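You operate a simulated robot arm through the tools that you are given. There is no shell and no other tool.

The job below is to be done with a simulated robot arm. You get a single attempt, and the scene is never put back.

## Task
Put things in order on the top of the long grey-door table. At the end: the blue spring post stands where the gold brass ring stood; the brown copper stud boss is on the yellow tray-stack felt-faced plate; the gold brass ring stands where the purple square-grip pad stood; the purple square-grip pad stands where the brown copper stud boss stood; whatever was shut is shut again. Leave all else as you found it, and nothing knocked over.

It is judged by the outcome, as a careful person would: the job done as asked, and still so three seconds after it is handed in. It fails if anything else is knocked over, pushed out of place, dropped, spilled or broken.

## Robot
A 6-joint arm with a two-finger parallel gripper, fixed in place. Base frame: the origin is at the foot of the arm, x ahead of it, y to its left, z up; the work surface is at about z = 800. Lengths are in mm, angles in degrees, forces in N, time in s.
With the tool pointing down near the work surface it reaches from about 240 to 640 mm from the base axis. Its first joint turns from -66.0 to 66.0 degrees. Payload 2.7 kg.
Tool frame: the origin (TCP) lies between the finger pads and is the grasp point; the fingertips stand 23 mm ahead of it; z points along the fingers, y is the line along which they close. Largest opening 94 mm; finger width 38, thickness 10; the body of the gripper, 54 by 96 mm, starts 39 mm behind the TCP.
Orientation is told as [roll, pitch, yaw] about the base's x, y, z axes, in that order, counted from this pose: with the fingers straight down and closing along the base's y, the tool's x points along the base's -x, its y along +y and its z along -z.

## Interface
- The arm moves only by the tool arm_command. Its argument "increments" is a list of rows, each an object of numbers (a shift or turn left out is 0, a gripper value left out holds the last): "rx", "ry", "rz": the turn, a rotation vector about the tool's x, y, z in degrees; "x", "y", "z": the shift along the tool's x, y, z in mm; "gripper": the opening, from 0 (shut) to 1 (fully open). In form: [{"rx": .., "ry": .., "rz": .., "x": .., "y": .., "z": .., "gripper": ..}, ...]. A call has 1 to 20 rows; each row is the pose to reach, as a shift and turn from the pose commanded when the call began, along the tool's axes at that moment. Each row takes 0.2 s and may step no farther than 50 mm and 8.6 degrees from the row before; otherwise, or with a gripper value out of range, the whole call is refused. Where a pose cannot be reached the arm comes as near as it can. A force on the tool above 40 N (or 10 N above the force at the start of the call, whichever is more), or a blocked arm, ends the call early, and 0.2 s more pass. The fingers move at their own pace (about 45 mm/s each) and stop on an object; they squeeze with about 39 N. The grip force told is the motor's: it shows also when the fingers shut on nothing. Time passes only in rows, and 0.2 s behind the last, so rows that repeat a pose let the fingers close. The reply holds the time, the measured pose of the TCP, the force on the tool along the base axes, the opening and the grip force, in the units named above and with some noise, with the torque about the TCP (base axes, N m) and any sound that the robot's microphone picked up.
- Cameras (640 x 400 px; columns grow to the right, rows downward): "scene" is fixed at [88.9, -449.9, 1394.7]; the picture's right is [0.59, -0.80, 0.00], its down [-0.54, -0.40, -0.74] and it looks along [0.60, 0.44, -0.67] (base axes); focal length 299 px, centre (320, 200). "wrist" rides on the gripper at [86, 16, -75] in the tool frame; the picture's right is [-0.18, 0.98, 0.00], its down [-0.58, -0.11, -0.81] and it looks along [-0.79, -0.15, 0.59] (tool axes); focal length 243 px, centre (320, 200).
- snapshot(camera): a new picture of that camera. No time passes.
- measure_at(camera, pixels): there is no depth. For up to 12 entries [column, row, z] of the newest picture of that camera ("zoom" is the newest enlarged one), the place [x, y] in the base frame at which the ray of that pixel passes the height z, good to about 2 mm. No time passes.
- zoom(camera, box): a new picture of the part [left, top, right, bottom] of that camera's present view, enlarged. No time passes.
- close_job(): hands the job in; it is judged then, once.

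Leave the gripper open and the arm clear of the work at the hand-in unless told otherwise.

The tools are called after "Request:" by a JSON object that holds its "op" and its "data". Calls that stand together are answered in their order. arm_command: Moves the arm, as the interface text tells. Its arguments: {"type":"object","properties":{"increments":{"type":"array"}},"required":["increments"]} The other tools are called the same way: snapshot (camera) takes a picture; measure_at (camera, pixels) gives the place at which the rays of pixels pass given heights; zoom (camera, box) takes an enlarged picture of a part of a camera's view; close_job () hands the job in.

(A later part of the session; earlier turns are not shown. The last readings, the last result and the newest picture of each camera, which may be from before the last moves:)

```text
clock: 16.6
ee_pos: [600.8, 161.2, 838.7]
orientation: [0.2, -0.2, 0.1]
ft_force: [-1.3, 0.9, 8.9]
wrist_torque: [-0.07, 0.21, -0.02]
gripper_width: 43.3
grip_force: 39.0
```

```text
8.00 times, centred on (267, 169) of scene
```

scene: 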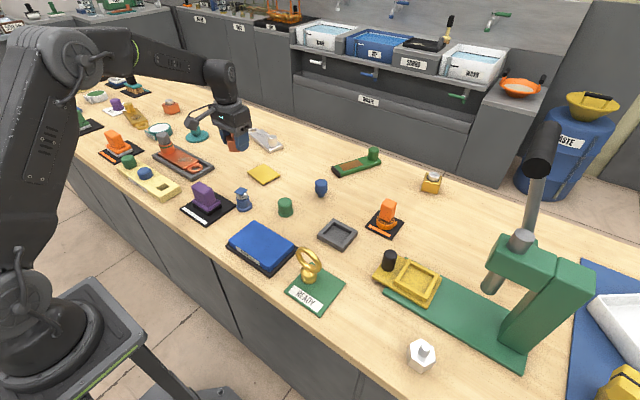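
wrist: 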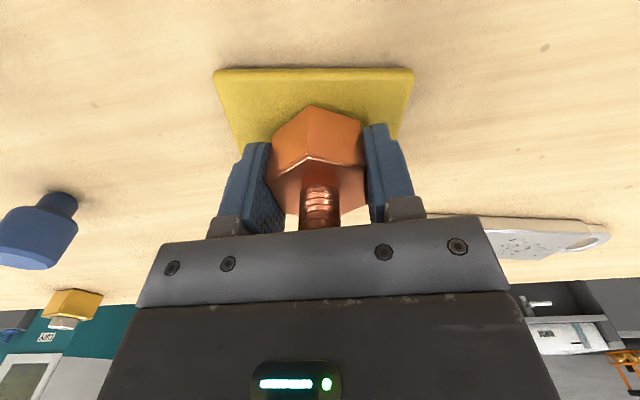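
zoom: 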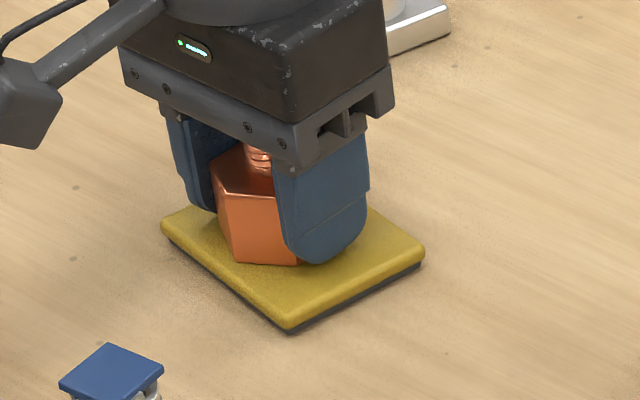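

It's resting, with about 9 N upward on the tool. I'll open the gripper and rise straight up.

Request:
{"op": "arm_command", "data": {"increments": [{"gripper": 0.75}, {"gripper": 0.75}, {"gripper": 0.75}, {"gripper": 0.75}]}}

Request:
{"op": "arm_command", "data": {"increments": [{"z": -15}, {"z": -45}, {"z": -85}, {"z": -125}, {"z": -160}, {"z": -160}]}}

Request:
{"op": "snapshot", "data": {"camera": "scene"}}

Request:
{"op": "snapshot", "data": {"camera": "wrist"}}

Request:
{"op": "zoom", "data": {"camera": "scene", "box": [232, 134, 312, 204]}}

```text
clock: 17.6
ee_pos: [601.3, 162.1, 835.7]
orientation: [0.1, -0.1, 0.0]
ft_force: [0.2, -0.8, -0.6]
wrist_torque: [0.02, 0.0, -0.01]
gripper_width: 70.8
grip_force: 0.0
```

```text
clock: 19.0
ee_pos: [600.4, 161.7, 993.4]
orientation: [0.0, -0.1, 0.1]
ft_force: [-0.1, 0.1, 0.7]
wrist_torque: [0.02, 0.01, 0.0]
gripper_width: 70.5
grip_force: 0.0
```

```text
taken
```

scene: 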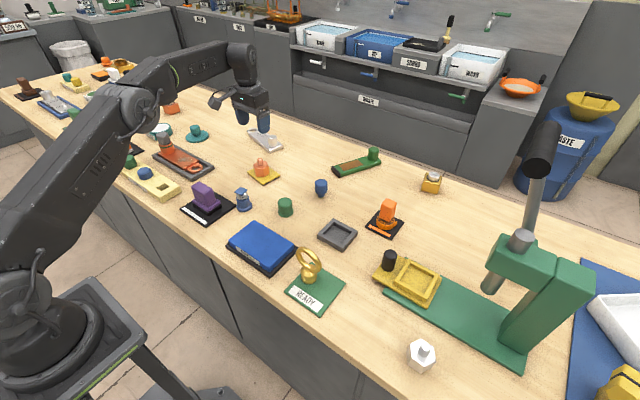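

```text
taken
```

wrist: 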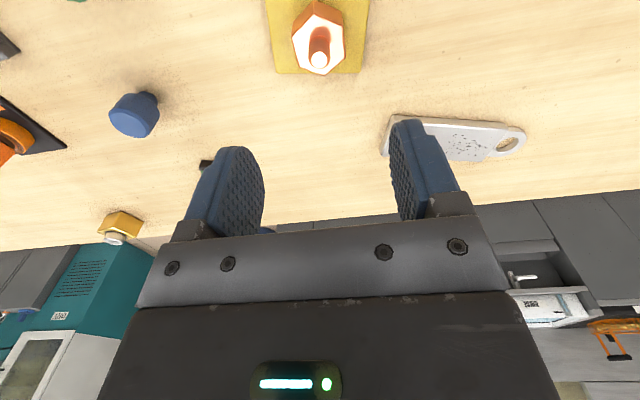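

```text
5.71 times, centred on (272, 169) of scene
```

zoom: 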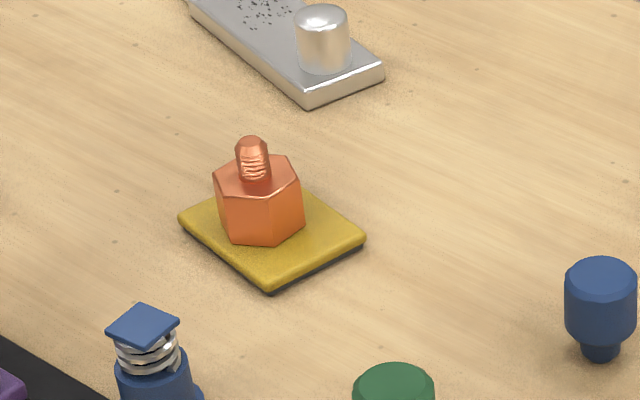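

The boss stands upright on the yellow plate, and the plate hasn't moved. Next is the purple pad. I'll pull back to about (330,187,960) so the wrist camera can see it squarely, opening the gripper fully on the way.

Request:
{"op": "arm_command", "data": {"increments": [{"x": 45, "y": 4, "z": 5, "gripper": 1}, {"x": 90, "y": 8, "z": 11}, {"x": 135, "y": 12, "z": 16}, {"x": 180, "y": 17, "z": 22}, {"x": 225, "y": 21, "z": 28}, {"x": 270, "y": 25, "z": 33}, {"x": 270, "y": 25, "z": 33}, {"x": 270, "y": 25, "z": 33}]}}

Request:
{"op": "snapshot", "data": {"camera": "wrist"}}

Request:
{"op": "zoom", "data": {"camera": "wrist", "box": [250, 40, 410, 200]}}

```text
clock: 20.8
ee_pos: [332.0, 186.3, 963.5]
orientation: [0.2, -0.1, 0.0]
ft_force: [-0.1, 0.1, -0.1]
wrist_torque: [0.01, 0.04, 0.02]
gripper_width: 93.5
grip_force: 0.2
```

```text
taken
```

wrist: 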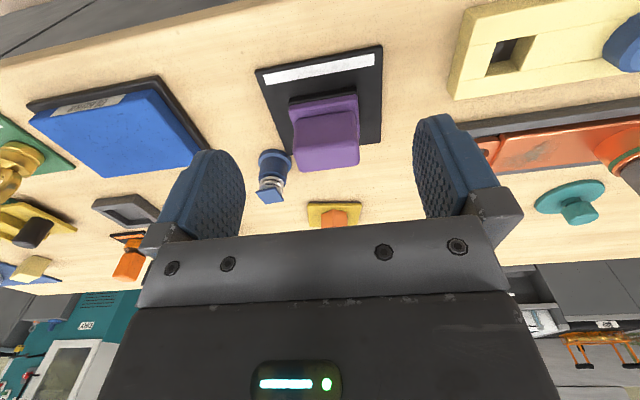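

```text
2.50 times, centred on (330, 120) of wrist
```

zoom: 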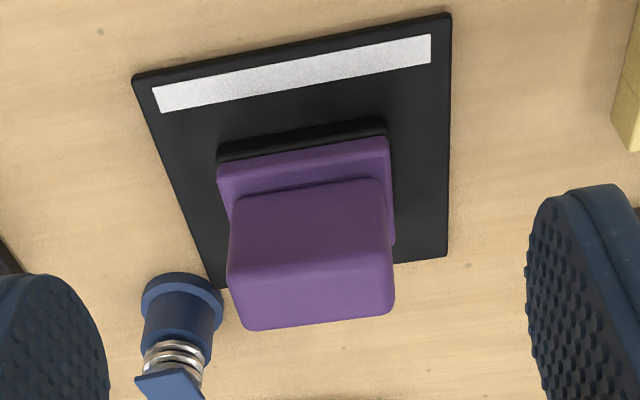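

Request:
{"op": "measure_at", "data": {"camera": "zoom", "pixels": [[133, 80, 803], [451, 16, 803], [447, 257, 803], [218, 160, 804], [387, 135, 804], [235, 197, 822], [383, 181, 822], [229, 270, 865], [390, 248, 865], [245, 330, 865], [394, 313, 865], [310, 290, 865]]}}

Request:
{"op": "zoom", "data": {"camera": "scene", "box": [172, 175, 262, 230]}}

```text
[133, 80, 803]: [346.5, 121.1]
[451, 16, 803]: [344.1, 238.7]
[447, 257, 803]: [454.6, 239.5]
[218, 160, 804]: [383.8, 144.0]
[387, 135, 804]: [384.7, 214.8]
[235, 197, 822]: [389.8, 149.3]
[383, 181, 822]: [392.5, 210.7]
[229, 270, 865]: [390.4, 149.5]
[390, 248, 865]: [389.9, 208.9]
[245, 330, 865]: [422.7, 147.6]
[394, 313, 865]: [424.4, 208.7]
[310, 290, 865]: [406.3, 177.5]
```

```text
7.11 times, centred on (217, 202) of scene
```

zoom: 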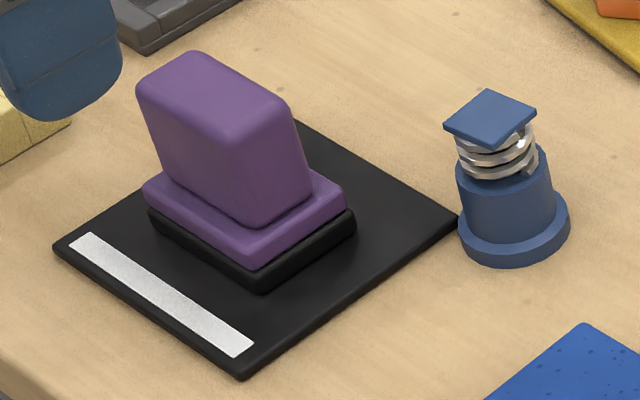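

The two cameras disagree on the pad by several mm in y, which suggests my assumed heights are off. I'll test the same edges at several heights in both views to find consistent values.

Request:
{"op": "measure_at", "data": {"camera": "wrist", "pixels": [[288.8, 98, 805], [356, 86.8, 805], [289.2, 106, 815], [357.2, 96, 815], [289.2, 106, 822], [357.2, 96, 822], [296, 118.8, 825], [355.2, 112.4, 825], [296, 118.8, 832], [355.2, 112.4, 832], [293.6, 148, 875], [358, 139.2, 875]]}}

Request:
{"op": "measure_at", "data": {"camera": "zoom", "pixels": [[262, 290, 805], [356, 222, 805], [150, 222, 805], [250, 271, 815], [346, 200, 815], [144, 196, 815], [250, 271, 822], [346, 200, 822], [144, 196, 822], [235, 138, 875], [293, 108, 875], [137, 92, 875]]}}

Request:
{"op": "zoom", "data": {"camera": "scene", "box": [186, 178, 226, 218]}}

Request:
{"op": "zoom", "data": {"camera": "wrist", "box": [280, 70, 370, 180]}}

```text
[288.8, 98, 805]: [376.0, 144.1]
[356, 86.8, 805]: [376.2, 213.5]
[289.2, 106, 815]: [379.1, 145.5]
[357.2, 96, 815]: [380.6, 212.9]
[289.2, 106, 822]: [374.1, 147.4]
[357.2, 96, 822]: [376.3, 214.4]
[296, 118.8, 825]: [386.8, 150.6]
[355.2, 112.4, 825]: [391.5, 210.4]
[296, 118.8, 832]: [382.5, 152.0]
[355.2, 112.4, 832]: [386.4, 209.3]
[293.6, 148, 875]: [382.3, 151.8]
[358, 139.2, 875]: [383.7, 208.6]
```

```text
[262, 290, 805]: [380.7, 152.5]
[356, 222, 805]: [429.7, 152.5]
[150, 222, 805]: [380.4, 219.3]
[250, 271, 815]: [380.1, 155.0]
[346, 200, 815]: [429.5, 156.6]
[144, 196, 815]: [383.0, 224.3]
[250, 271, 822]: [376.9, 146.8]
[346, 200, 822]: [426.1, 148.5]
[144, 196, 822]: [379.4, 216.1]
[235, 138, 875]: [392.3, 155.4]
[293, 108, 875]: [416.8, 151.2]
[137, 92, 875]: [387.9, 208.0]
```

```text
10.00 times, centred on (206, 198) of scene
```

zoom: 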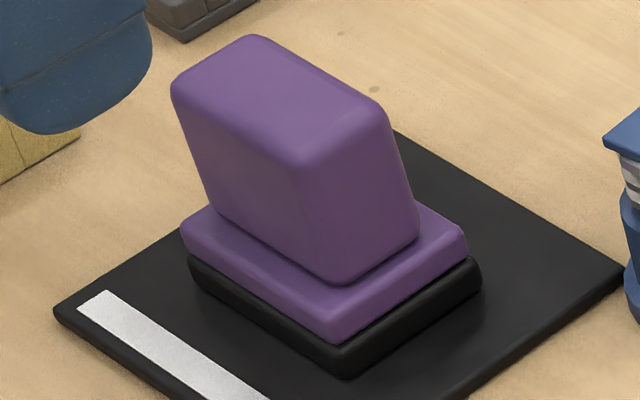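

```text
3.64 times, centred on (325, 125) of wrist
```

zoom: 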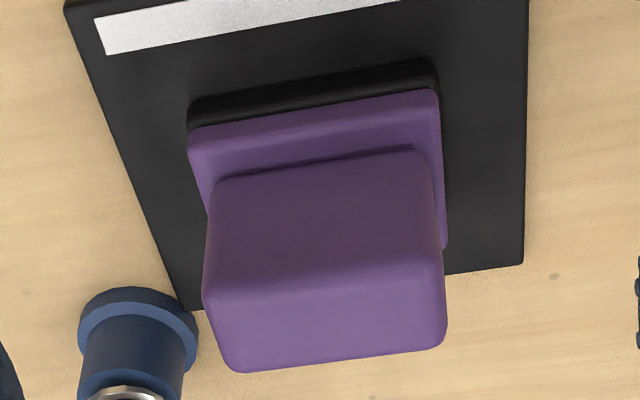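

With heights corrected, both cameras agree. The pad is centred near (402,181), the middle of its mat. The purple plate spans z≈822–832 and the grip block is about 30 (x) × 57 (y), reaching z≈878. I'll move over it at z≈925 and check.

Request:
{"op": "arm_command", "data": {"increments": [{"x": -35, "y": -2.6}, {"x": -70.7, "y": -5.2}, {"x": -70.7, "y": -5.2, "z": 20}, {"x": -70.7, "y": -5.2, "z": 38}, {"x": -70.7, "y": -5.2, "z": 38}]}}

Request:
{"op": "snapshot", "data": {"camera": "wrist"}}

Request:
{"op": "zoom", "data": {"camera": "scene", "box": [160, 140, 280, 230]}}

```text
clock: 22.0
ee_pos: [403.4, 182.1, 925.4]
orientation: [0.1, -0.2, 0.0]
ft_force: [0.2, 0.8, -1.2]
wrist_torque: [0.0, 0.01, -0.02]
gripper_width: 94.0
grip_force: 0.0
```

```text
taken
```

wrist: 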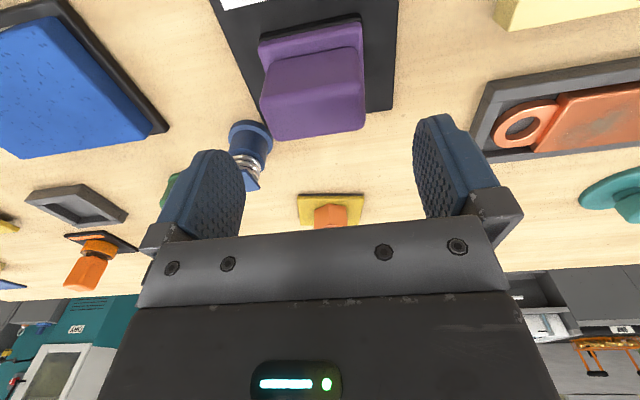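

```text
4.44 times, centred on (220, 185) of scene
```

zoom: 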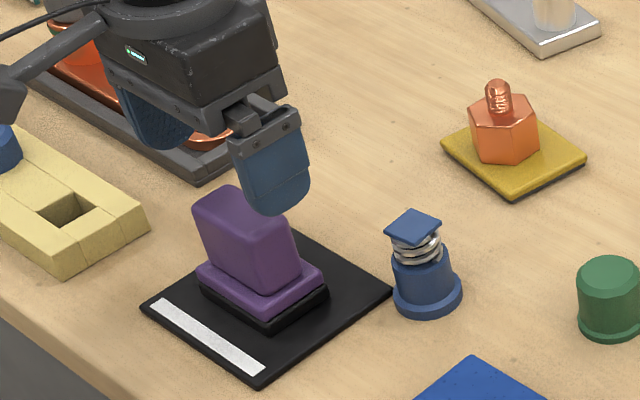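

Request:
{"op": "zoom", "data": {"camera": "wrist", "box": [240, 0, 400, 160]}}

Request:
{"op": "measure_at", "data": {"camera": "wrist", "pixels": [[262, 100, 870], [362, 83, 870], [277, 140, 875], [364, 128, 875], [320, 135, 875], [310, 92, 870]]}}

```text
2.50 times, centred on (320, 80) of wrist
```

zoom: 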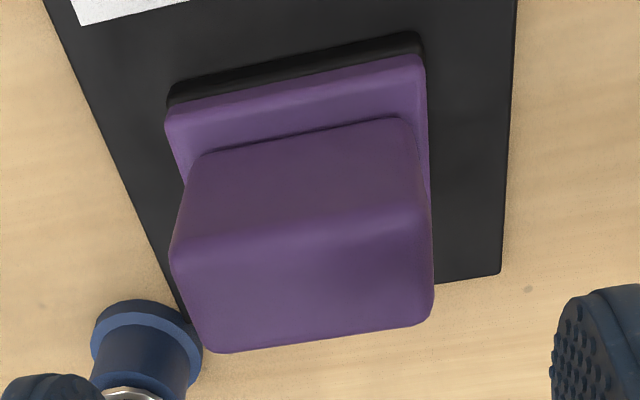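

```text
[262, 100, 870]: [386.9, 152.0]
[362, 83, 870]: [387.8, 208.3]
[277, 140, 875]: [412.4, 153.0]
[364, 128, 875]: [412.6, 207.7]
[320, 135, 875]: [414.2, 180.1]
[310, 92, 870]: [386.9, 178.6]
```

The grip block spans about x 387–413 and y 152–208, so its centre is about (400,180). I'll shift 2 mm and lower to TCP z≈862, with the fingertips just above the purple plate.

Request:
{"op": "arm_command", "data": {"increments": [{"x": 2, "y": -1.5}, {"x": 2, "y": -1.5, "z": 25}, {"x": 2, "y": -1.5, "z": 48}, {"x": 2, "y": -1.5, "z": 63}, {"x": 2, "y": -1.5, "z": 63}]}}

Request:
{"op": "snapshot", "data": {"camera": "wrist"}}

Request:
{"op": "zoom", "data": {"camera": "scene", "box": [160, 150, 270, 230]}}

```text
clock: 23.2
ee_pos: [398.9, 180.4, 863.7]
orientation: [0.1, -0.1, 0.0]
ft_force: [-0.8, 0.5, -0.3]
wrist_torque: [-0.04, 0.02, -0.02]
gripper_width: 94.0
grip_force: 0.1
```

```text
taken
```

wrist: 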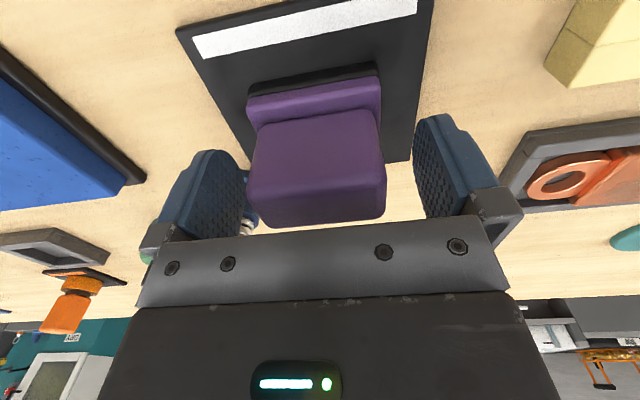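

```text
5.00 times, centred on (215, 190) of scene
```

zoom: 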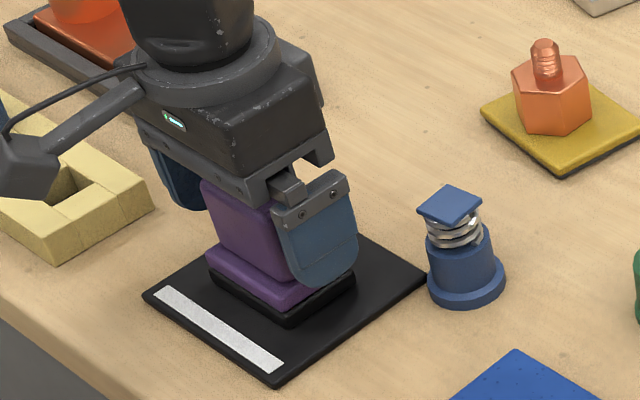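

The grip block sits centred between the fingers. Closing now.

Request:
{"op": "arm_command", "data": {"increments": [{"gripper": 0.4}, {"gripper": 0.4}, {"gripper": 0.4}, {"gripper": 0.4}, {"gripper": 0.4}]}}

```text
clock: 24.4
ee_pos: [400.3, 180.2, 862.8]
orientation: [0.0, -0.1, 0.0]
ft_force: [-0.2, -0.7, 0.2]
wrist_torque: [-0.09, -0.03, 0.01]
gripper_width: 59.7
grip_force: 39.2
```

Gripped at 59.7 mm wide. I'll lift straight up and look.

Request:
{"op": "arm_command", "data": {"increments": [{"z": -6}, {"z": -25}, {"z": -60}, {"z": -95}, {"z": -120}, {"z": -120}]}}

Request:
{"op": "snapshot", "data": {"camera": "wrist"}}

Request:
{"op": "snapshot", "data": {"camera": "scene"}}

Request:
{"op": "zoom", "data": {"camera": "scene", "box": [160, 130, 270, 230]}}

```text
clock: 25.8
ee_pos: [403.0, 180.3, 984.0]
orientation: [0.2, -0.2, 0.0]
ft_force: [-0.6, -0.2, -1.2]
wrist_torque: [0.0, -0.02, 0.0]
gripper_width: 59.6
grip_force: 38.8
```

```text
taken
```

wrist: 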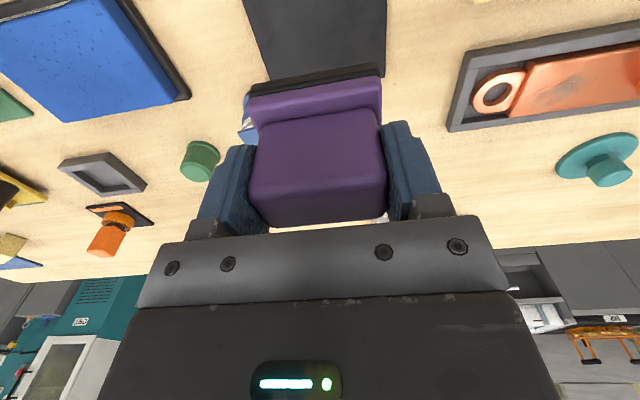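

```text
taken
```

scene: 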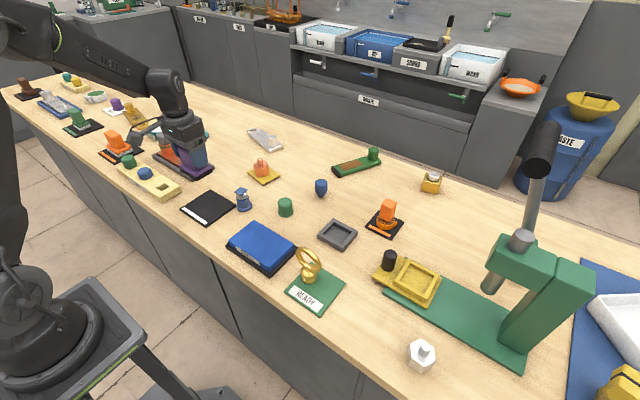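

```text
4.00 times, centred on (215, 180) of scene
```

zoom: 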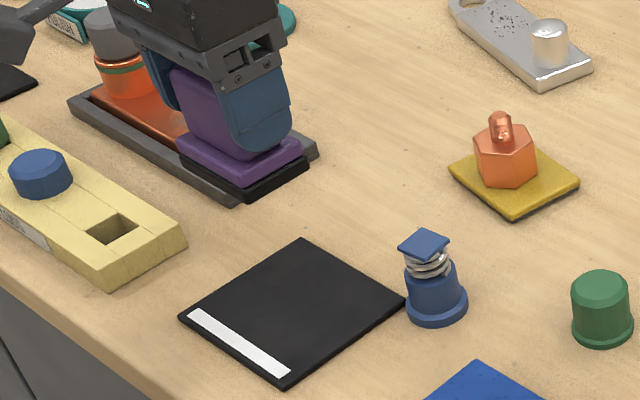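

The mat stayed put and the pad hangs level. Before crossing toward the old boss spot, I'll measure the ring's height and base from the scene view so I clear it.

Request:
{"op": "measure_at", "data": {"camera": "scene", "pixels": [[309, 284, 804], [301.4, 279, 804], [317, 279, 804], [305, 247, 870], [305, 247, 880], [305, 247, 890], [284.4, 291.6, 803], [311.4, 262.4, 803], [346, 283.6, 803], [320.4, 317, 803]]}}

Request:
{"op": "measure_at", "data": {"camera": "zoom", "pixels": [[180, 317, 803], [300, 240, 803], [405, 300, 803], [285, 380, 803], [436, 326, 800], [405, 308, 800], [467, 300, 800], [424, 245, 850], [424, 245, 860]]}}

```text
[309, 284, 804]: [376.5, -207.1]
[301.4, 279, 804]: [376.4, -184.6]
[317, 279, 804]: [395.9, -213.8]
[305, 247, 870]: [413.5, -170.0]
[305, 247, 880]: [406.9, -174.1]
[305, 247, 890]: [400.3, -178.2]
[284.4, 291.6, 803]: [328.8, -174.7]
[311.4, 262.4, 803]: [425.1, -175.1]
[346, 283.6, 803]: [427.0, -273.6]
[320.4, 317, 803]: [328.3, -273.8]
```

```text
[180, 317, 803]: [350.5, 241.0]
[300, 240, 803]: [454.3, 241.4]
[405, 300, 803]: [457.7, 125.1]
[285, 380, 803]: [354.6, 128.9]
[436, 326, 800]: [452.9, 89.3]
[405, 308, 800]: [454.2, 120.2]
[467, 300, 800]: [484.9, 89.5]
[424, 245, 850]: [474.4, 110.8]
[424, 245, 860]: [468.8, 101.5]
```

The ring's top is near z≈905, so I'll carry the pad at z≥1020 over it. That keeps the pad bottom above 960. I'll stop above the old boss spot (371,-349.5).

Request:
{"op": "arm_command", "data": {"increments": [{"x": 0, "y": -20, "z": -30}, {"x": 2, "y": -60, "z": -50}, {"x": 4.5, "y": -100, "z": -57}, {"x": 7, "y": -140, "z": -57}, {"x": 9.5, "y": -180, "z": -57}, {"x": 12, "y": -220, "z": -57}, {"x": 14.5, "y": -260, "z": -57}, {"x": 17, "y": -300, "z": -57}, {"x": 19.5, "y": -340, "z": -57}, {"x": 21.5, "y": -380, "z": -57}, {"x": 23.5, "y": -420, "z": -57}, {"x": 25.5, "y": -460, "z": -57}, {"x": 27.5, "y": -497, "z": -57}, {"x": 29, "y": -529, "z": -57}, {"x": 29, "y": -529, "z": -57}, {"x": 29, "y": -529, "z": -57}]}}

Request:
{"op": "snapshot", "data": {"camera": "wrist"}}

Request:
{"op": "snapshot", "data": {"camera": "scene"}}

```text
clock: 29.2
ee_pos: [372.0, -350.4, 1042.6]
orientation: [0.1, -0.1, 0.0]
ft_force: [-0.2, 0.2, -1.6]
wrist_torque: [0.03, 0.0, 0.01]
gripper_width: 59.4
grip_force: 39.0
```

```text
taken
```

wrist: 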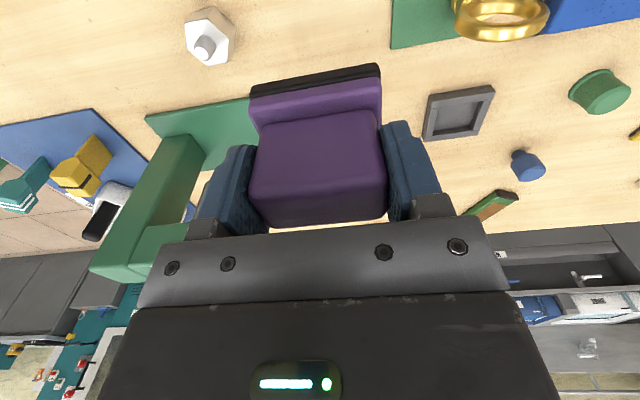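

```text
taken
```

scene: 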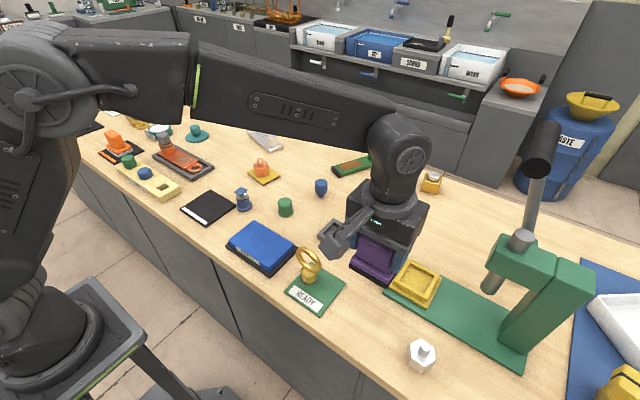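

Clear above the spot. I'll lower to TCP z≈867, which puts the pad bottom about 8 mm above the table, and check.

Request:
{"op": "arm_command", "data": {"increments": [{"z": 40}, {"z": 80}, {"z": 115}, {"z": 145}, {"z": 163}, {"z": 172}, {"z": 172}]}}

Request:
{"op": "zoom", "data": {"camera": "scene", "box": [310, 250, 430, 350]}}

Request:
{"op": "snapshot", "data": {"camera": "wrist"}}

```text
clock: 30.8
ee_pos: [372.1, -349.5, 867.7]
orientation: [0.1, 0.0, 0.0]
ft_force: [-0.9, -0.5, -1.1]
wrist_torque: [-0.02, -0.01, -0.03]
gripper_width: 59.6
grip_force: 39.2
```

```text
4.00 times, centred on (370, 300) of scene
```

zoom: 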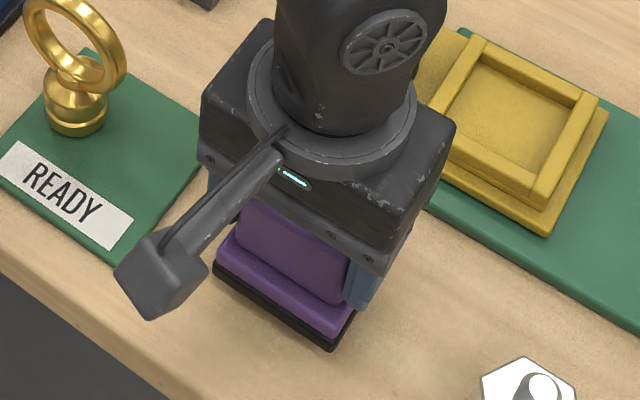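

```text
taken
```

wrist: 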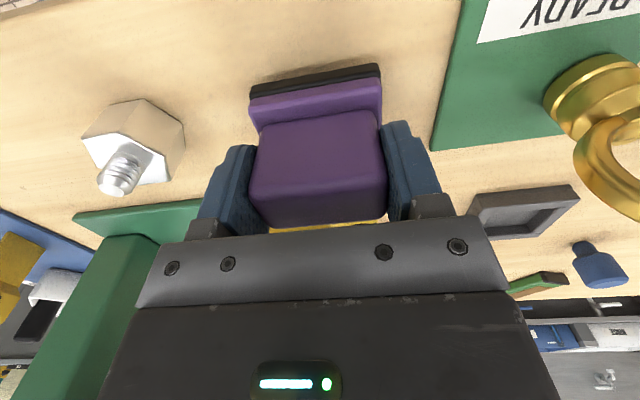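

All clear around it. Lowering the last few mm until it touches.

Request:
{"op": "arm_command", "data": {"increments": [{"z": 4}, {"z": 6.5}, {"z": 8}, {"z": 8}]}}

```text
clock: 31.8
ee_pos: [371.4, -348.7, 860.6]
orientation: [0.0, -0.1, 0.0]
ft_force: [-0.1, -0.1, -1.4]
wrist_torque: [0.03, 0.02, 0.03]
gripper_width: 59.6
grip_force: 39.1
```

Not touching yet, the force is still -1.4 N. I'll go down in 1 mm steps.

Request:
{"op": "arm_command", "data": {"increments": [{"z": 1}, {"z": 2}, {"z": 2}]}}

```text
clock: 32.6
ee_pos: [372.7, -349.7, 856.9]
orientation: [0.2, -0.1, -0.1]
ft_force: [0.0, -0.1, -1.2]
wrist_torque: [0.01, 0.01, 0.02]
gripper_width: 59.8
grip_force: 39.2
```

Request:
{"op": "arm_command", "data": {"increments": [{"z": 1}, {"z": 1}]}}

Request:
{"op": "zoom", "data": {"camera": "scene", "box": [340, 300, 410, 350]}}

```text
clock: 33.2
ee_pos: [372.2, -348.7, 857.4]
orientation: [0.0, -0.1, 0.1]
ft_force: [-1.4, -1.3, 4.2]
wrist_torque: [0.01, 0.15, -0.01]
gripper_width: 59.6
grip_force: 38.8
```

```text
8.00 times, centred on (375, 325) of scene
```

zoom: 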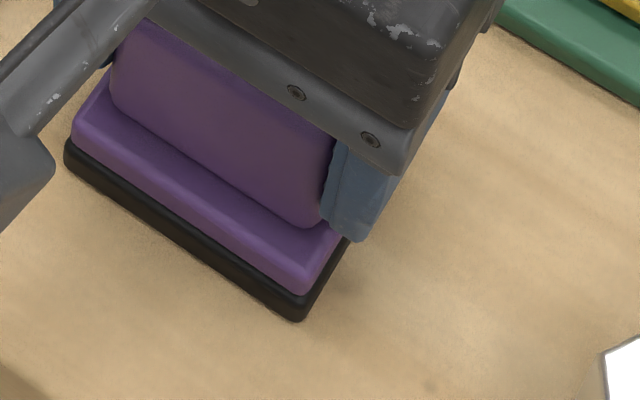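

It's touching, with the force now at +4.2 N. That puts the mat top at about z=806. I'll open and rise straight up.

Request:
{"op": "arm_command", "data": {"increments": [{"gripper": 0.95}, {"gripper": 0.95}, {"gripper": 0.95}, {"gripper": 0.95}]}}

Request:
{"op": "arm_command", "data": {"increments": [{"z": -10}, {"z": -40}, {"z": -80}, {"z": -120}, {"z": -145}, {"z": -145}]}}

Request:
{"op": "snapshot", "data": {"camera": "scene"}}

Request:
{"op": "snapshot", "data": {"camera": "wrist"}}

Request:
{"op": "zoom", "data": {"camera": "scene", "box": [270, 230, 420, 340]}}

```text
clock: 34.2
ee_pos: [372.6, -349.3, 856.2]
orientation: [0.1, 0.0, 0.0]
ft_force: [0.7, 0.2, 0.1]
wrist_torque: [-0.02, 0.01, 0.01]
gripper_width: 89.3
grip_force: 0.1
```

```text
clock: 35.6
ee_pos: [371.0, -350.0, 1002.6]
orientation: [0.1, -0.1, 0.0]
ft_force: [-0.3, -1.3, -0.3]
wrist_torque: [-0.01, -0.01, -0.04]
gripper_width: 89.3
grip_force: 0.1
```

```text
taken
```

scene: 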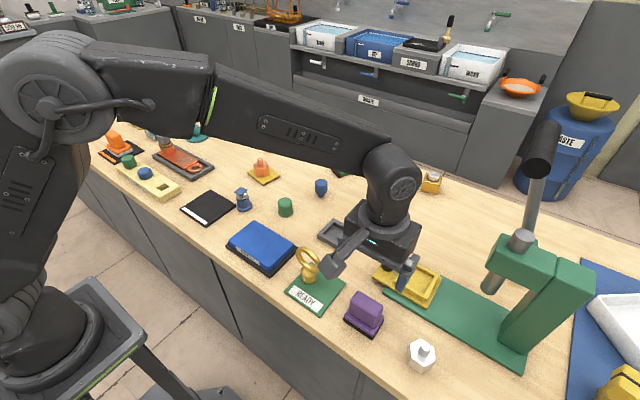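

```text
taken
```

wrist: 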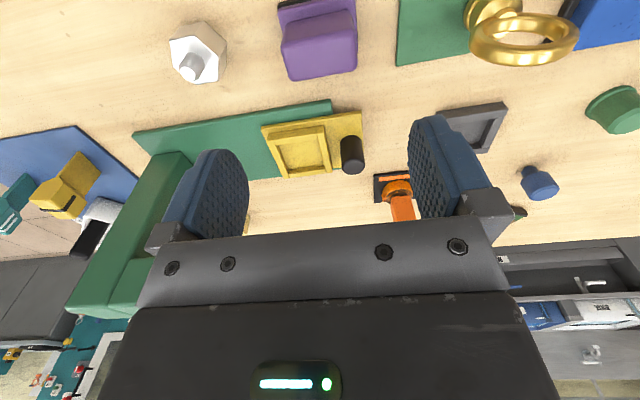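

```text
3.64 times, centred on (345, 285) of scene
```

zoom: 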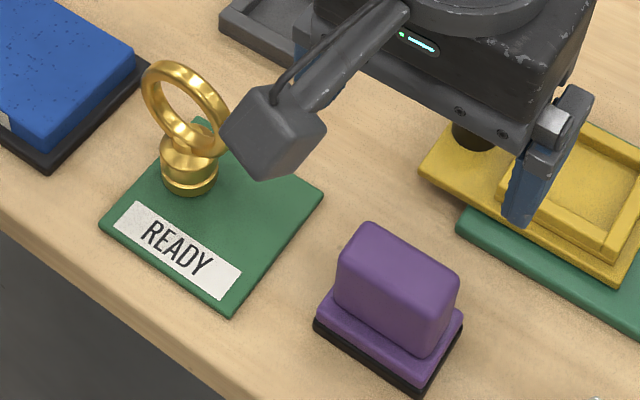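

The pad stands on the old boss spot. Now the ring. I'll move to about (300,-205,1010) so the wrist camera looks at it from behind.

Request:
{"op": "arm_command", "data": {"increments": [{"x": 18, "y": 36, "z": -2}, {"x": 36, "y": 72, "z": -4}, {"x": 54, "y": 108, "z": -6}, {"x": 71, "y": 144.5, "z": -8, "gripper": 1}, {"x": 71, "y": 144.5, "z": -8}, {"x": 71, "y": 144.5, "z": -8}]}}

Request:
{"op": "snapshot", "data": {"camera": "wrist"}}

Request:
{"op": "zoom", "data": {"camera": "wrist", "box": [250, 50, 410, 200]}}

Request:
{"op": "zoom", "data": {"camera": "scene", "box": [280, 230, 340, 320]}}

```text
clock: 37.0
ee_pos: [301.2, -204.4, 1009.9]
orientation: [0.1, -0.1, 0.0]
ft_force: [0.2, 0.2, 0.0]
wrist_torque: [-0.01, 0.02, 0.02]
gripper_width: 93.9
grip_force: 0.1
```

```text
taken
```

wrist: 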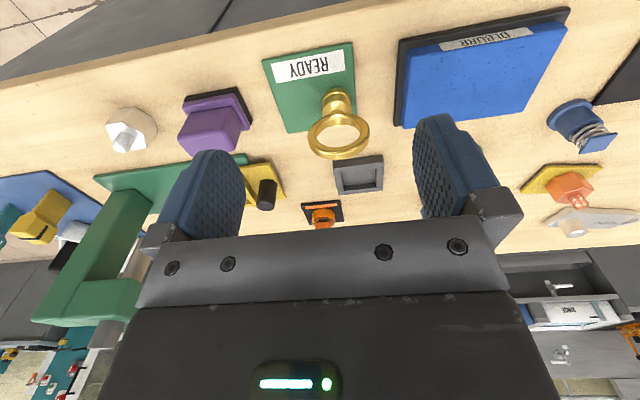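

```text
2.67 times, centred on (330, 125) of wrist
```

zoom: 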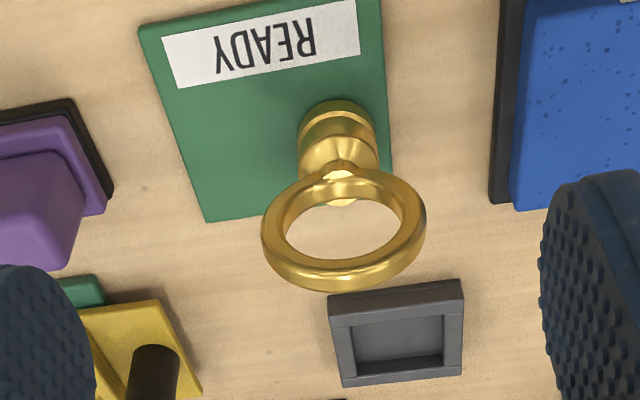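

```text
4.44 times, centred on (310, 275) of scene
```

zoom: 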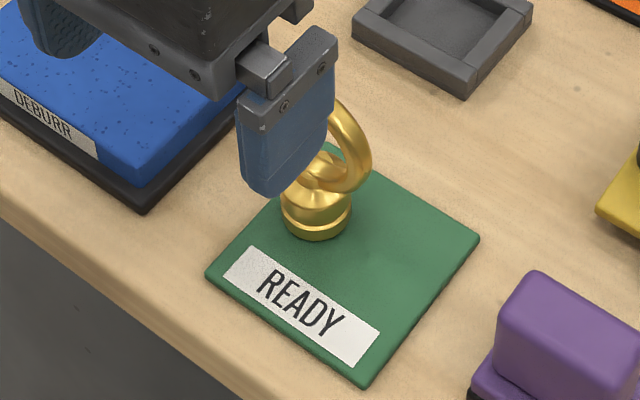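

The ring's plane runs along y, so its normal is about x. Its outer diameter is about 64 mm, standing on a round base. I'll measure its centre height and base position in both views.

Request:
{"op": "measure_at", "data": {"camera": "wrist", "pixels": [[338.6, 135.5, 860], [338.6, 135.5, 870], [338.6, 135.5, 880], [308.5, 142, 870], [369, 131, 870], [336.5, 88, 805], [322, 100, 808], [350.5, 97, 808], [339, 159, 900], [337, 114, 845]]}}

Request:
{"op": "measure_at", "data": {"camera": "scene", "pixels": [[308.8, 259.6, 860], [308.8, 259.6, 870], [308.8, 259.6, 880], [309, 284, 805], [301.3, 278, 808], [317, 278, 808], [305, 246.5, 900], [305, 246.5, 905]]}}

```text
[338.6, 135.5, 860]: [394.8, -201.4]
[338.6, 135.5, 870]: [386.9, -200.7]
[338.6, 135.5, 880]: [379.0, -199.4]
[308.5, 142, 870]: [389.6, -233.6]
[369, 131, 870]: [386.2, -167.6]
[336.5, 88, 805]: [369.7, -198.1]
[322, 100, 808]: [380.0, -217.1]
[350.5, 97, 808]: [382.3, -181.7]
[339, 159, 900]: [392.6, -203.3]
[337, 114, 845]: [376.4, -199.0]
```

```text
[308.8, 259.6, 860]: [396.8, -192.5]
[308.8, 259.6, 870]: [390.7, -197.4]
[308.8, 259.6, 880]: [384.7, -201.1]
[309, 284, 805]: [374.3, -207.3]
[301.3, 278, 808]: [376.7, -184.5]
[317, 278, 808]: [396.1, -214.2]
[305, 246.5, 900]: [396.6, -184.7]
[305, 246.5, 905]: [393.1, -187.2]
```

The ring is centred at about (387.5,-199.5), spans z≈839–905, and its base is about 35 mm across. I'll pinch it across its thin direction (x), so I turn the tool 90° while moving over it at z≈1010.

Request:
{"op": "arm_command", "data": {"increments": [{"x": -8, "y": 0.5, "rz": 8.2}, {"x": -16, "y": 1, "rz": 16.4}, {"x": -24, "y": 1.5, "rz": 24.6}, {"x": -32, "y": 2, "rz": 32.8}, {"x": -40, "y": 2.5, "rz": 41}, {"x": -48, "y": 3, "rz": 49.2}, {"x": -56, "y": 3.5, "rz": 57.4}, {"x": -64, "y": 4, "rz": 65.6}, {"x": -72, "y": 4.5, "rz": 73.8}, {"x": -80, "y": 5, "rz": 82}, {"x": -87.5, "y": 5.5, "rz": 90}, {"x": -87.5, "y": 5.5, "rz": 90}, {"x": -87.5, "y": 5.5, "rz": 90}]}}

Request:
{"op": "snapshot", "data": {"camera": "wrist"}}

Request:
{"op": "snapshot", "data": {"camera": "scene"}}

```text
clock: 39.8
ee_pos: [387.0, -197.9, 1009.2]
orientation: [0.1, 0.2, -89.9]
ft_force: [-0.9, 0.6, -0.6]
wrist_torque: [0.02, -0.01, 0.01]
gripper_width: 93.9
grip_force: 0.1
```

```text
taken
```

wrist: 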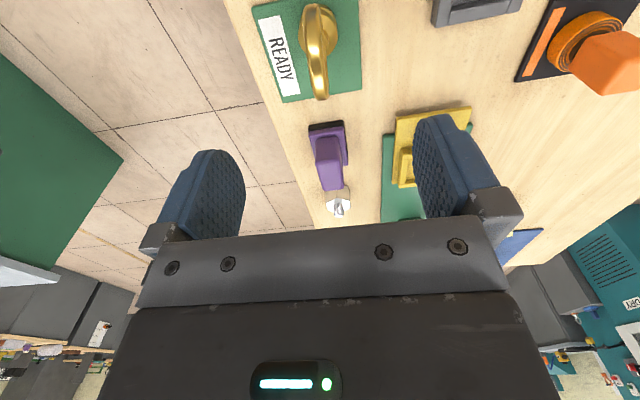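

```text
taken
```

scene: 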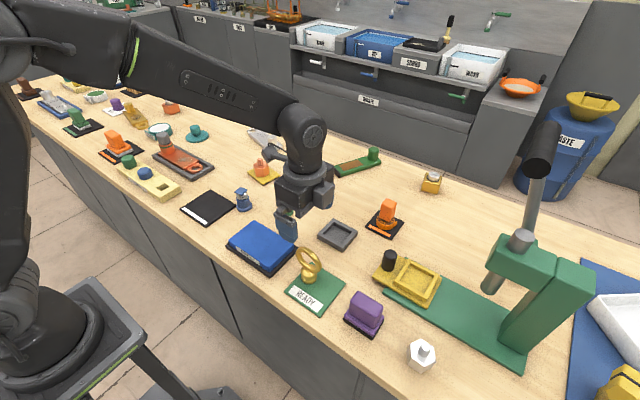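

The turn worked (yaw -90), and the wrist camera now sees the ring edge-on near (318,50). I'll zoom to check its x centre and whether its plane is square to the fingers.

Request:
{"op": "zoom", "data": {"camera": "wrist", "box": [240, 0, 400, 120]}}

```text
3.33 times, centred on (320, 60) of wrist
```

zoom: 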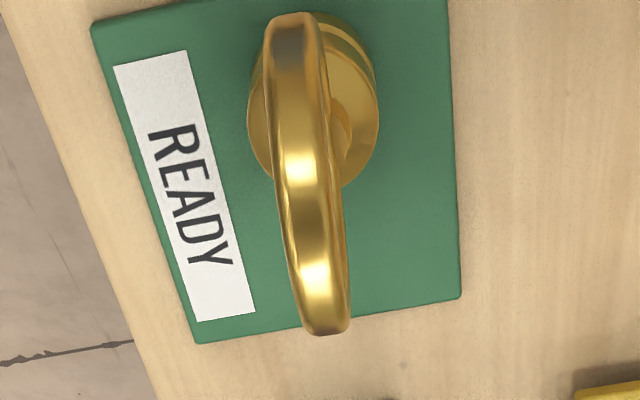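

Request:
{"op": "measure_at", "data": {"camera": "zoom", "pixels": [[291, 40, 872], [327, 320, 872], [300, 165, 900], [300, 165, 905], [316, 165, 905], [280, 165, 905], [325, 240, 895], [292, 80, 895], [110, 60, 805], [195, 343, 803], [460, 297, 803]]}}

```text
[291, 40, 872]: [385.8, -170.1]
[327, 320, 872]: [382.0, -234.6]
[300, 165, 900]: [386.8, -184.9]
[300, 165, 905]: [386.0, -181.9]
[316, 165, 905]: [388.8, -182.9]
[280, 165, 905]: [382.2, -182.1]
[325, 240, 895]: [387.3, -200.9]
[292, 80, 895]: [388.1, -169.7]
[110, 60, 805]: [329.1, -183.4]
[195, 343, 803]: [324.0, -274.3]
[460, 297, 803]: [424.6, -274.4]
```

The ring is within about 1–2 mm of the tool's centre and square to the fingers. I'll descend around it to TCP z≈874 with the fingers open, stopping if there is any contact.

Request:
{"op": "arm_command", "data": {"increments": [{"z": 40}, {"z": 75}, {"z": 105}, {"z": 125}, {"z": 135}, {"z": 135}]}}

Request:
{"op": "snapshot", "data": {"camera": "wrist"}}

Request:
{"op": "zoom", "data": {"camera": "scene", "box": [260, 210, 360, 320]}}

```text
clock: 41.2
ee_pos: [386.4, -198.5, 873.2]
orientation: [0.1, 0.1, -90.0]
ft_force: [-0.7, 0.4, 0.0]
wrist_torque: [0.04, -0.03, 0.02]
gripper_width: 94.0
grip_force: 0.3
```

```text
taken
```

wrist: 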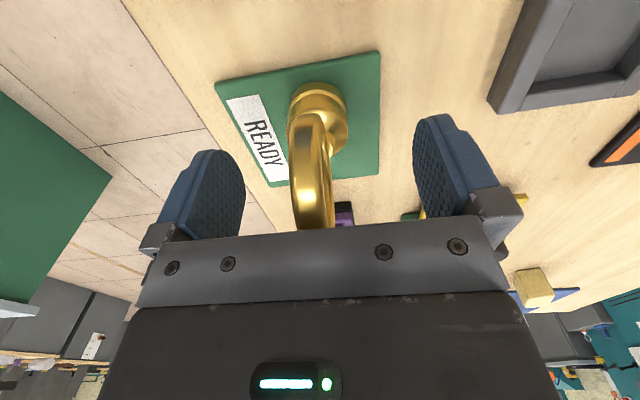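

```text
3.64 times, centred on (310, 265) of scene
```

zoom: 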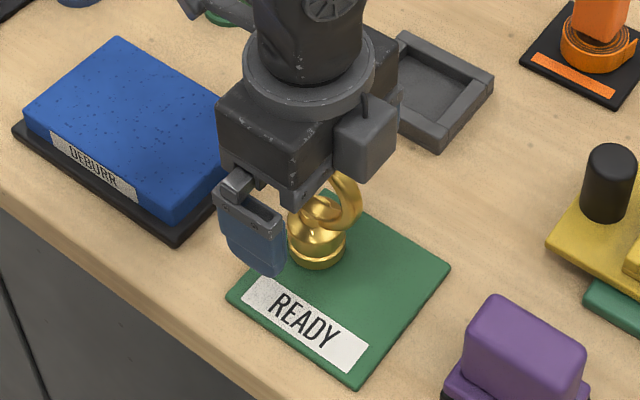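

The ring is between the fingers with no contact force. I'll narrow the opening to about 30 mm first and look again to centre it before the pinch.

Request:
{"op": "arm_command", "data": {"increments": [{"y": -1.5, "gripper": 0.6}, {"y": -1.5, "gripper": 0.33}, {"y": -1.5, "gripper": 0.33}, {"y": -1.5, "gripper": 0.33}, {"y": -1.5, "gripper": 0.33}]}}

Request:
{"op": "zoom", "data": {"camera": "wrist", "box": [220, 60, 420, 240]}}

Request:
{"op": "zoom", "data": {"camera": "scene", "box": [260, 210, 360, 320]}}

```text
clock: 42.4
ee_pos: [385.6, -198.3, 874.1]
orientation: [0.1, 0.1, -90.0]
ft_force: [0.0, 0.6, 0.3]
wrist_torque: [0.0, -0.01, 0.01]
gripper_width: 31.1
grip_force: 0.1
```

```text
2.22 times, centred on (320, 150) of wrist
```

zoom: 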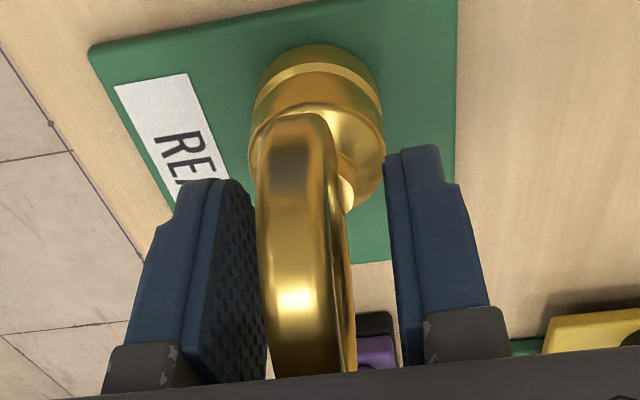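

```text
3.64 times, centred on (310, 265) of scene
```

zoom: 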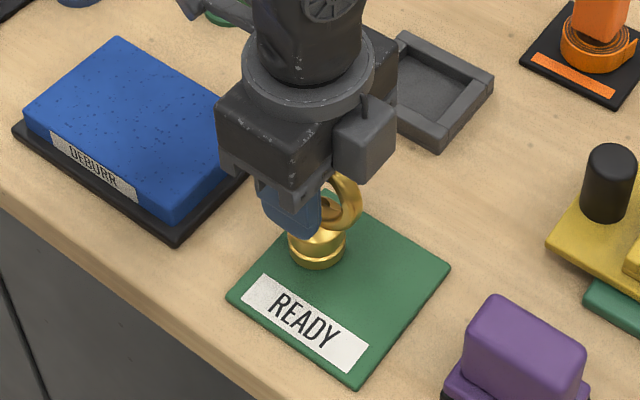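

The ring is within about 1 mm of centre. Pinching it now.

Request:
{"op": "arm_command", "data": {"increments": [{"gripper": 0.2}, {"gripper": 0.1}, {"gripper": 0.0}, {"gripper": 0.0}, {"gripper": 0.0}]}}

Request:
{"op": "zoom", "data": {"camera": "wrist", "box": [220, 60, 420, 240]}}

Request:
{"op": "zoom", "data": {"camera": "scene", "box": [260, 210, 360, 320]}}

```text
clock: 43.6
ee_pos: [387.2, -198.5, 873.4]
orientation: [0.0, 0.2, -89.9]
ft_force: [-1.5, -0.1, 3.5]
wrist_torque: [-0.07, 0.17, 0.03]
gripper_width: 11.7
grip_force: 38.7
```

```text
2.22 times, centred on (320, 150) of wrist
```

zoom: 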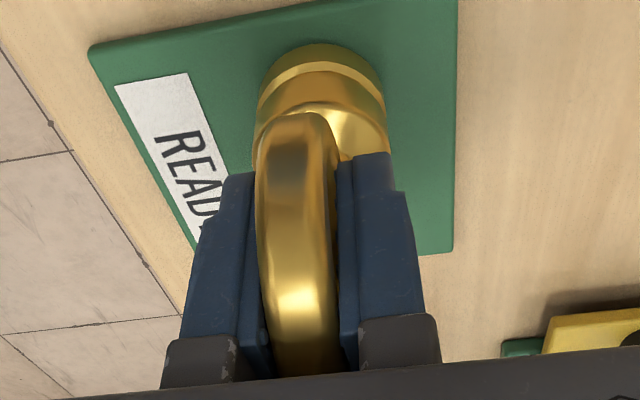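

```text
3.64 times, centred on (310, 265) of scene
```

zoom: 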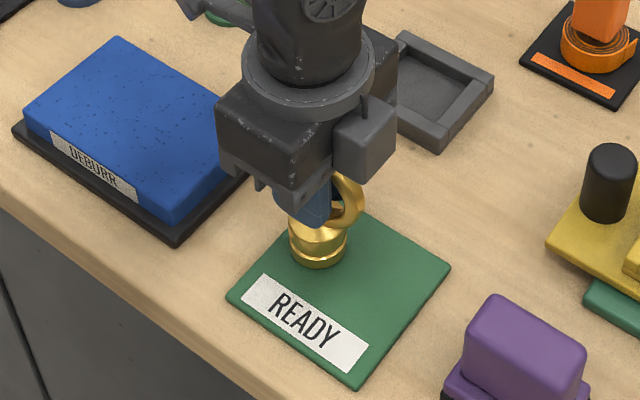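

Pinched at 11.7 mm with 38.7 N. I'll lift gently and check that it hangs straight.

Request:
{"op": "arm_command", "data": {"increments": [{"z": -3}, {"z": -10}, {"z": -30}, {"z": -60}, {"z": -95}, {"z": -125}, {"z": -125}]}}

Request:
{"op": "snapshot", "data": {"camera": "wrist"}}

Request:
{"op": "snapshot", "data": {"camera": "scene"}}

Request:
{"op": "zoom", "data": {"camera": "scene", "box": [260, 180, 360, 320]}}

```text
clock: 45.2
ee_pos: [385.4, -198.3, 997.9]
orientation: [0.0, 0.2, -89.9]
ft_force: [0.3, 0.4, 0.2]
wrist_torque: [0.02, -0.01, 0.02]
gripper_width: 11.9
grip_force: 39.4
```

```text
taken
```

wrist: 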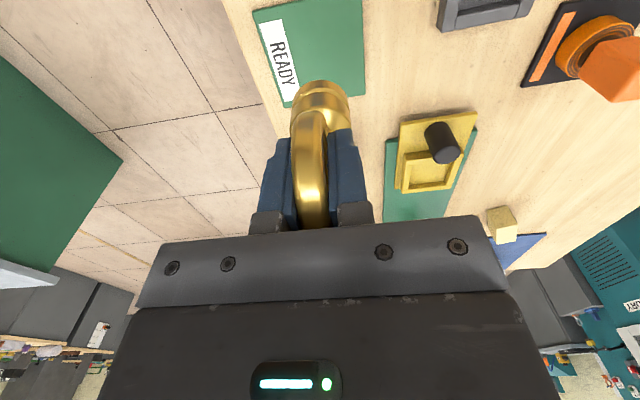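

```text
taken
```

scene: 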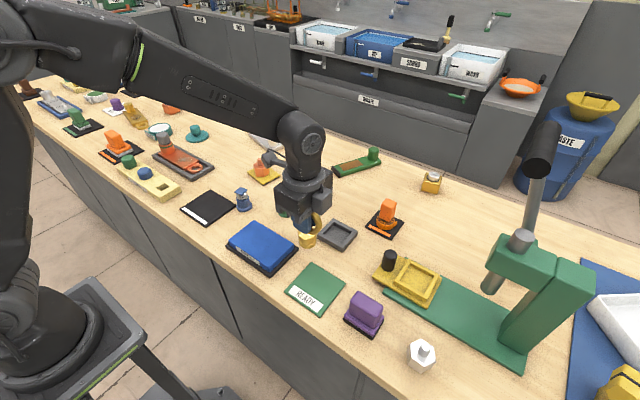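

```text
2.86 times, centred on (310, 250) of scene
```

zoom: 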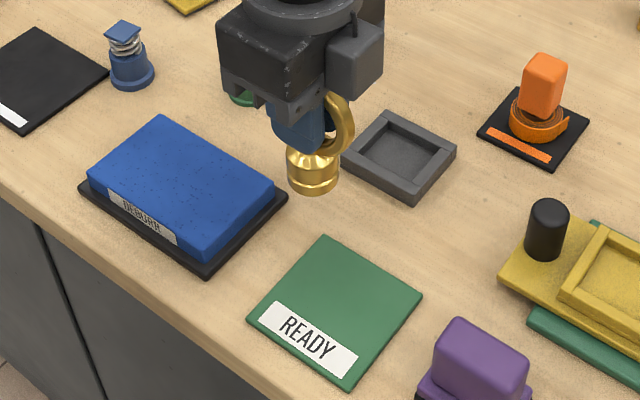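

The ring hangs upright. I'll carry it over to above the black mat, at about (402,181).

Request:
{"op": "arm_command", "data": {"increments": [{"x": 38, "y": 1.6}, {"x": 76, "y": 3.2}, {"x": 114, "y": 4.8}, {"x": 152, "y": 6.4}, {"x": 190, "y": 8}, {"x": 228, "y": 9.6}, {"x": 266, "y": 11.2}, {"x": 304, "y": 12.8}, {"x": 342, "y": 14.4}, {"x": 380.5, "y": 16}, {"x": 380.5, "y": 16}, {"x": 380.5, "y": 16}]}}

Request:
{"op": "snapshot", "data": {"camera": "wrist"}}

Request:
{"op": "snapshot", "data": {"camera": "scene"}}

Request:
{"op": "zoom", "data": {"camera": "scene", "box": [160, 110, 280, 230]}}

```text
clock: 47.8
ee_pos: [402.8, 180.9, 998.3]
orientation: [0.0, 0.2, -90.0]
ft_force: [0.1, -0.3, -1.8]
wrist_torque: [-0.01, 0.02, 0.01]
gripper_width: 12.0
grip_force: 39.4
```

```text
taken
```

wrist: 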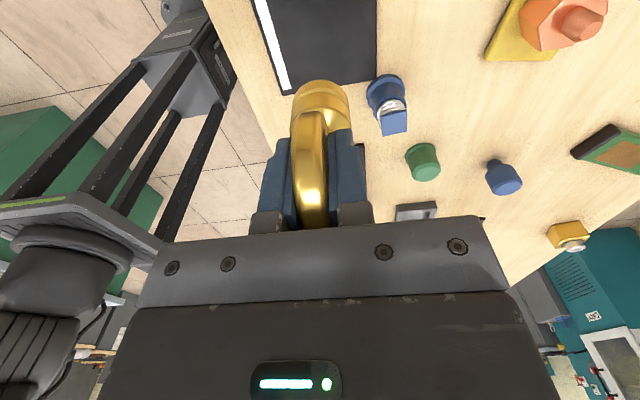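

```text
taken
```

scene: 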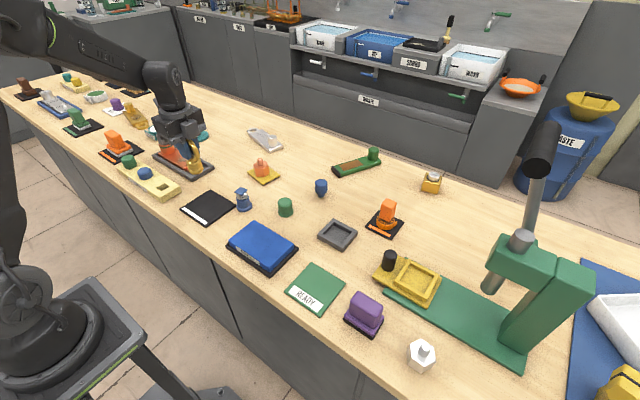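

```text
3.33 times, centred on (220, 170) of scene
```

zoom: 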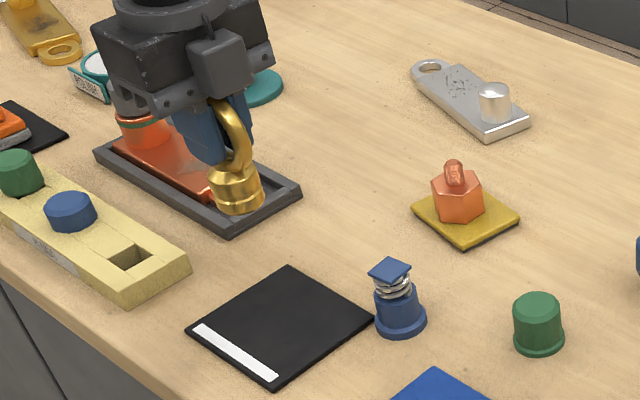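

Over the mat, with the post and other things clear. I'll lower to TCP z≈885.

Request:
{"op": "arm_command", "data": {"increments": [{"z": 35}, {"z": 70}, {"z": 95}, {"z": 109}, {"z": 114}, {"z": 114}]}}

Request:
{"op": "zoom", "data": {"camera": "scene", "box": [160, 140, 270, 230]}}

Request:
{"op": "snapshot", "data": {"camera": "wrist"}}

```text
clock: 49.2
ee_pos: [401.9, 182.0, 885.4]
orientation: [0.1, 0.1, -90.1]
ft_force: [-0.1, 0.7, -0.8]
wrist_torque: [0.01, 0.0, -0.03]
gripper_width: 11.8
grip_force: 39.5
```

```text
4.44 times, centred on (215, 185) of scene
```

zoom: 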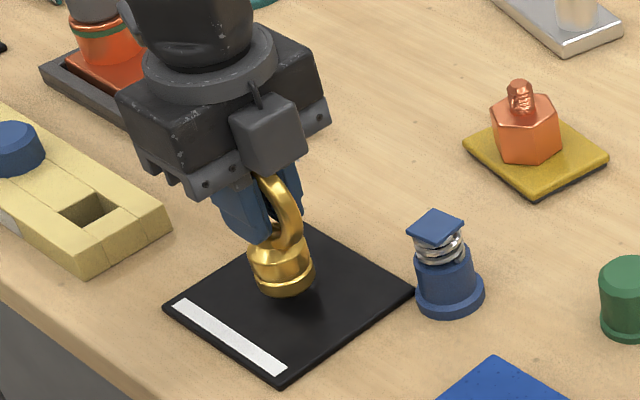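

```text
taken
```

wrist: 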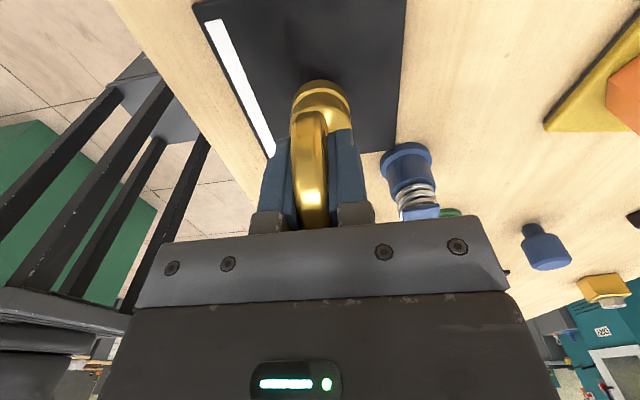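

The base is just above the mat's middle. I'll lower slowly.

Request:
{"op": "arm_command", "data": {"increments": [{"z": 4}, {"z": 6}, {"z": 7}, {"z": 7}]}}

```text
clock: 50.2
ee_pos: [402.2, 182.5, 877.1]
orientation: [0.1, 0.1, -90.1]
ft_force: [0.3, -0.4, -1.4]
wrist_torque: [-0.01, 0.04, -0.05]
gripper_width: 11.9
grip_force: 39.2
```

Request:
{"op": "arm_command", "data": {"increments": [{"z": 1}, {"z": 1.5}, {"z": 1.5}]}}

```text
clock: 51.0
ee_pos: [402.5, 181.2, 877.3]
orientation: [0.1, 0.1, -90.0]
ft_force: [-0.4, -0.2, -0.7]
wrist_torque: [-0.02, 0.02, 0.02]
gripper_width: 11.9
grip_force: 38.4
```

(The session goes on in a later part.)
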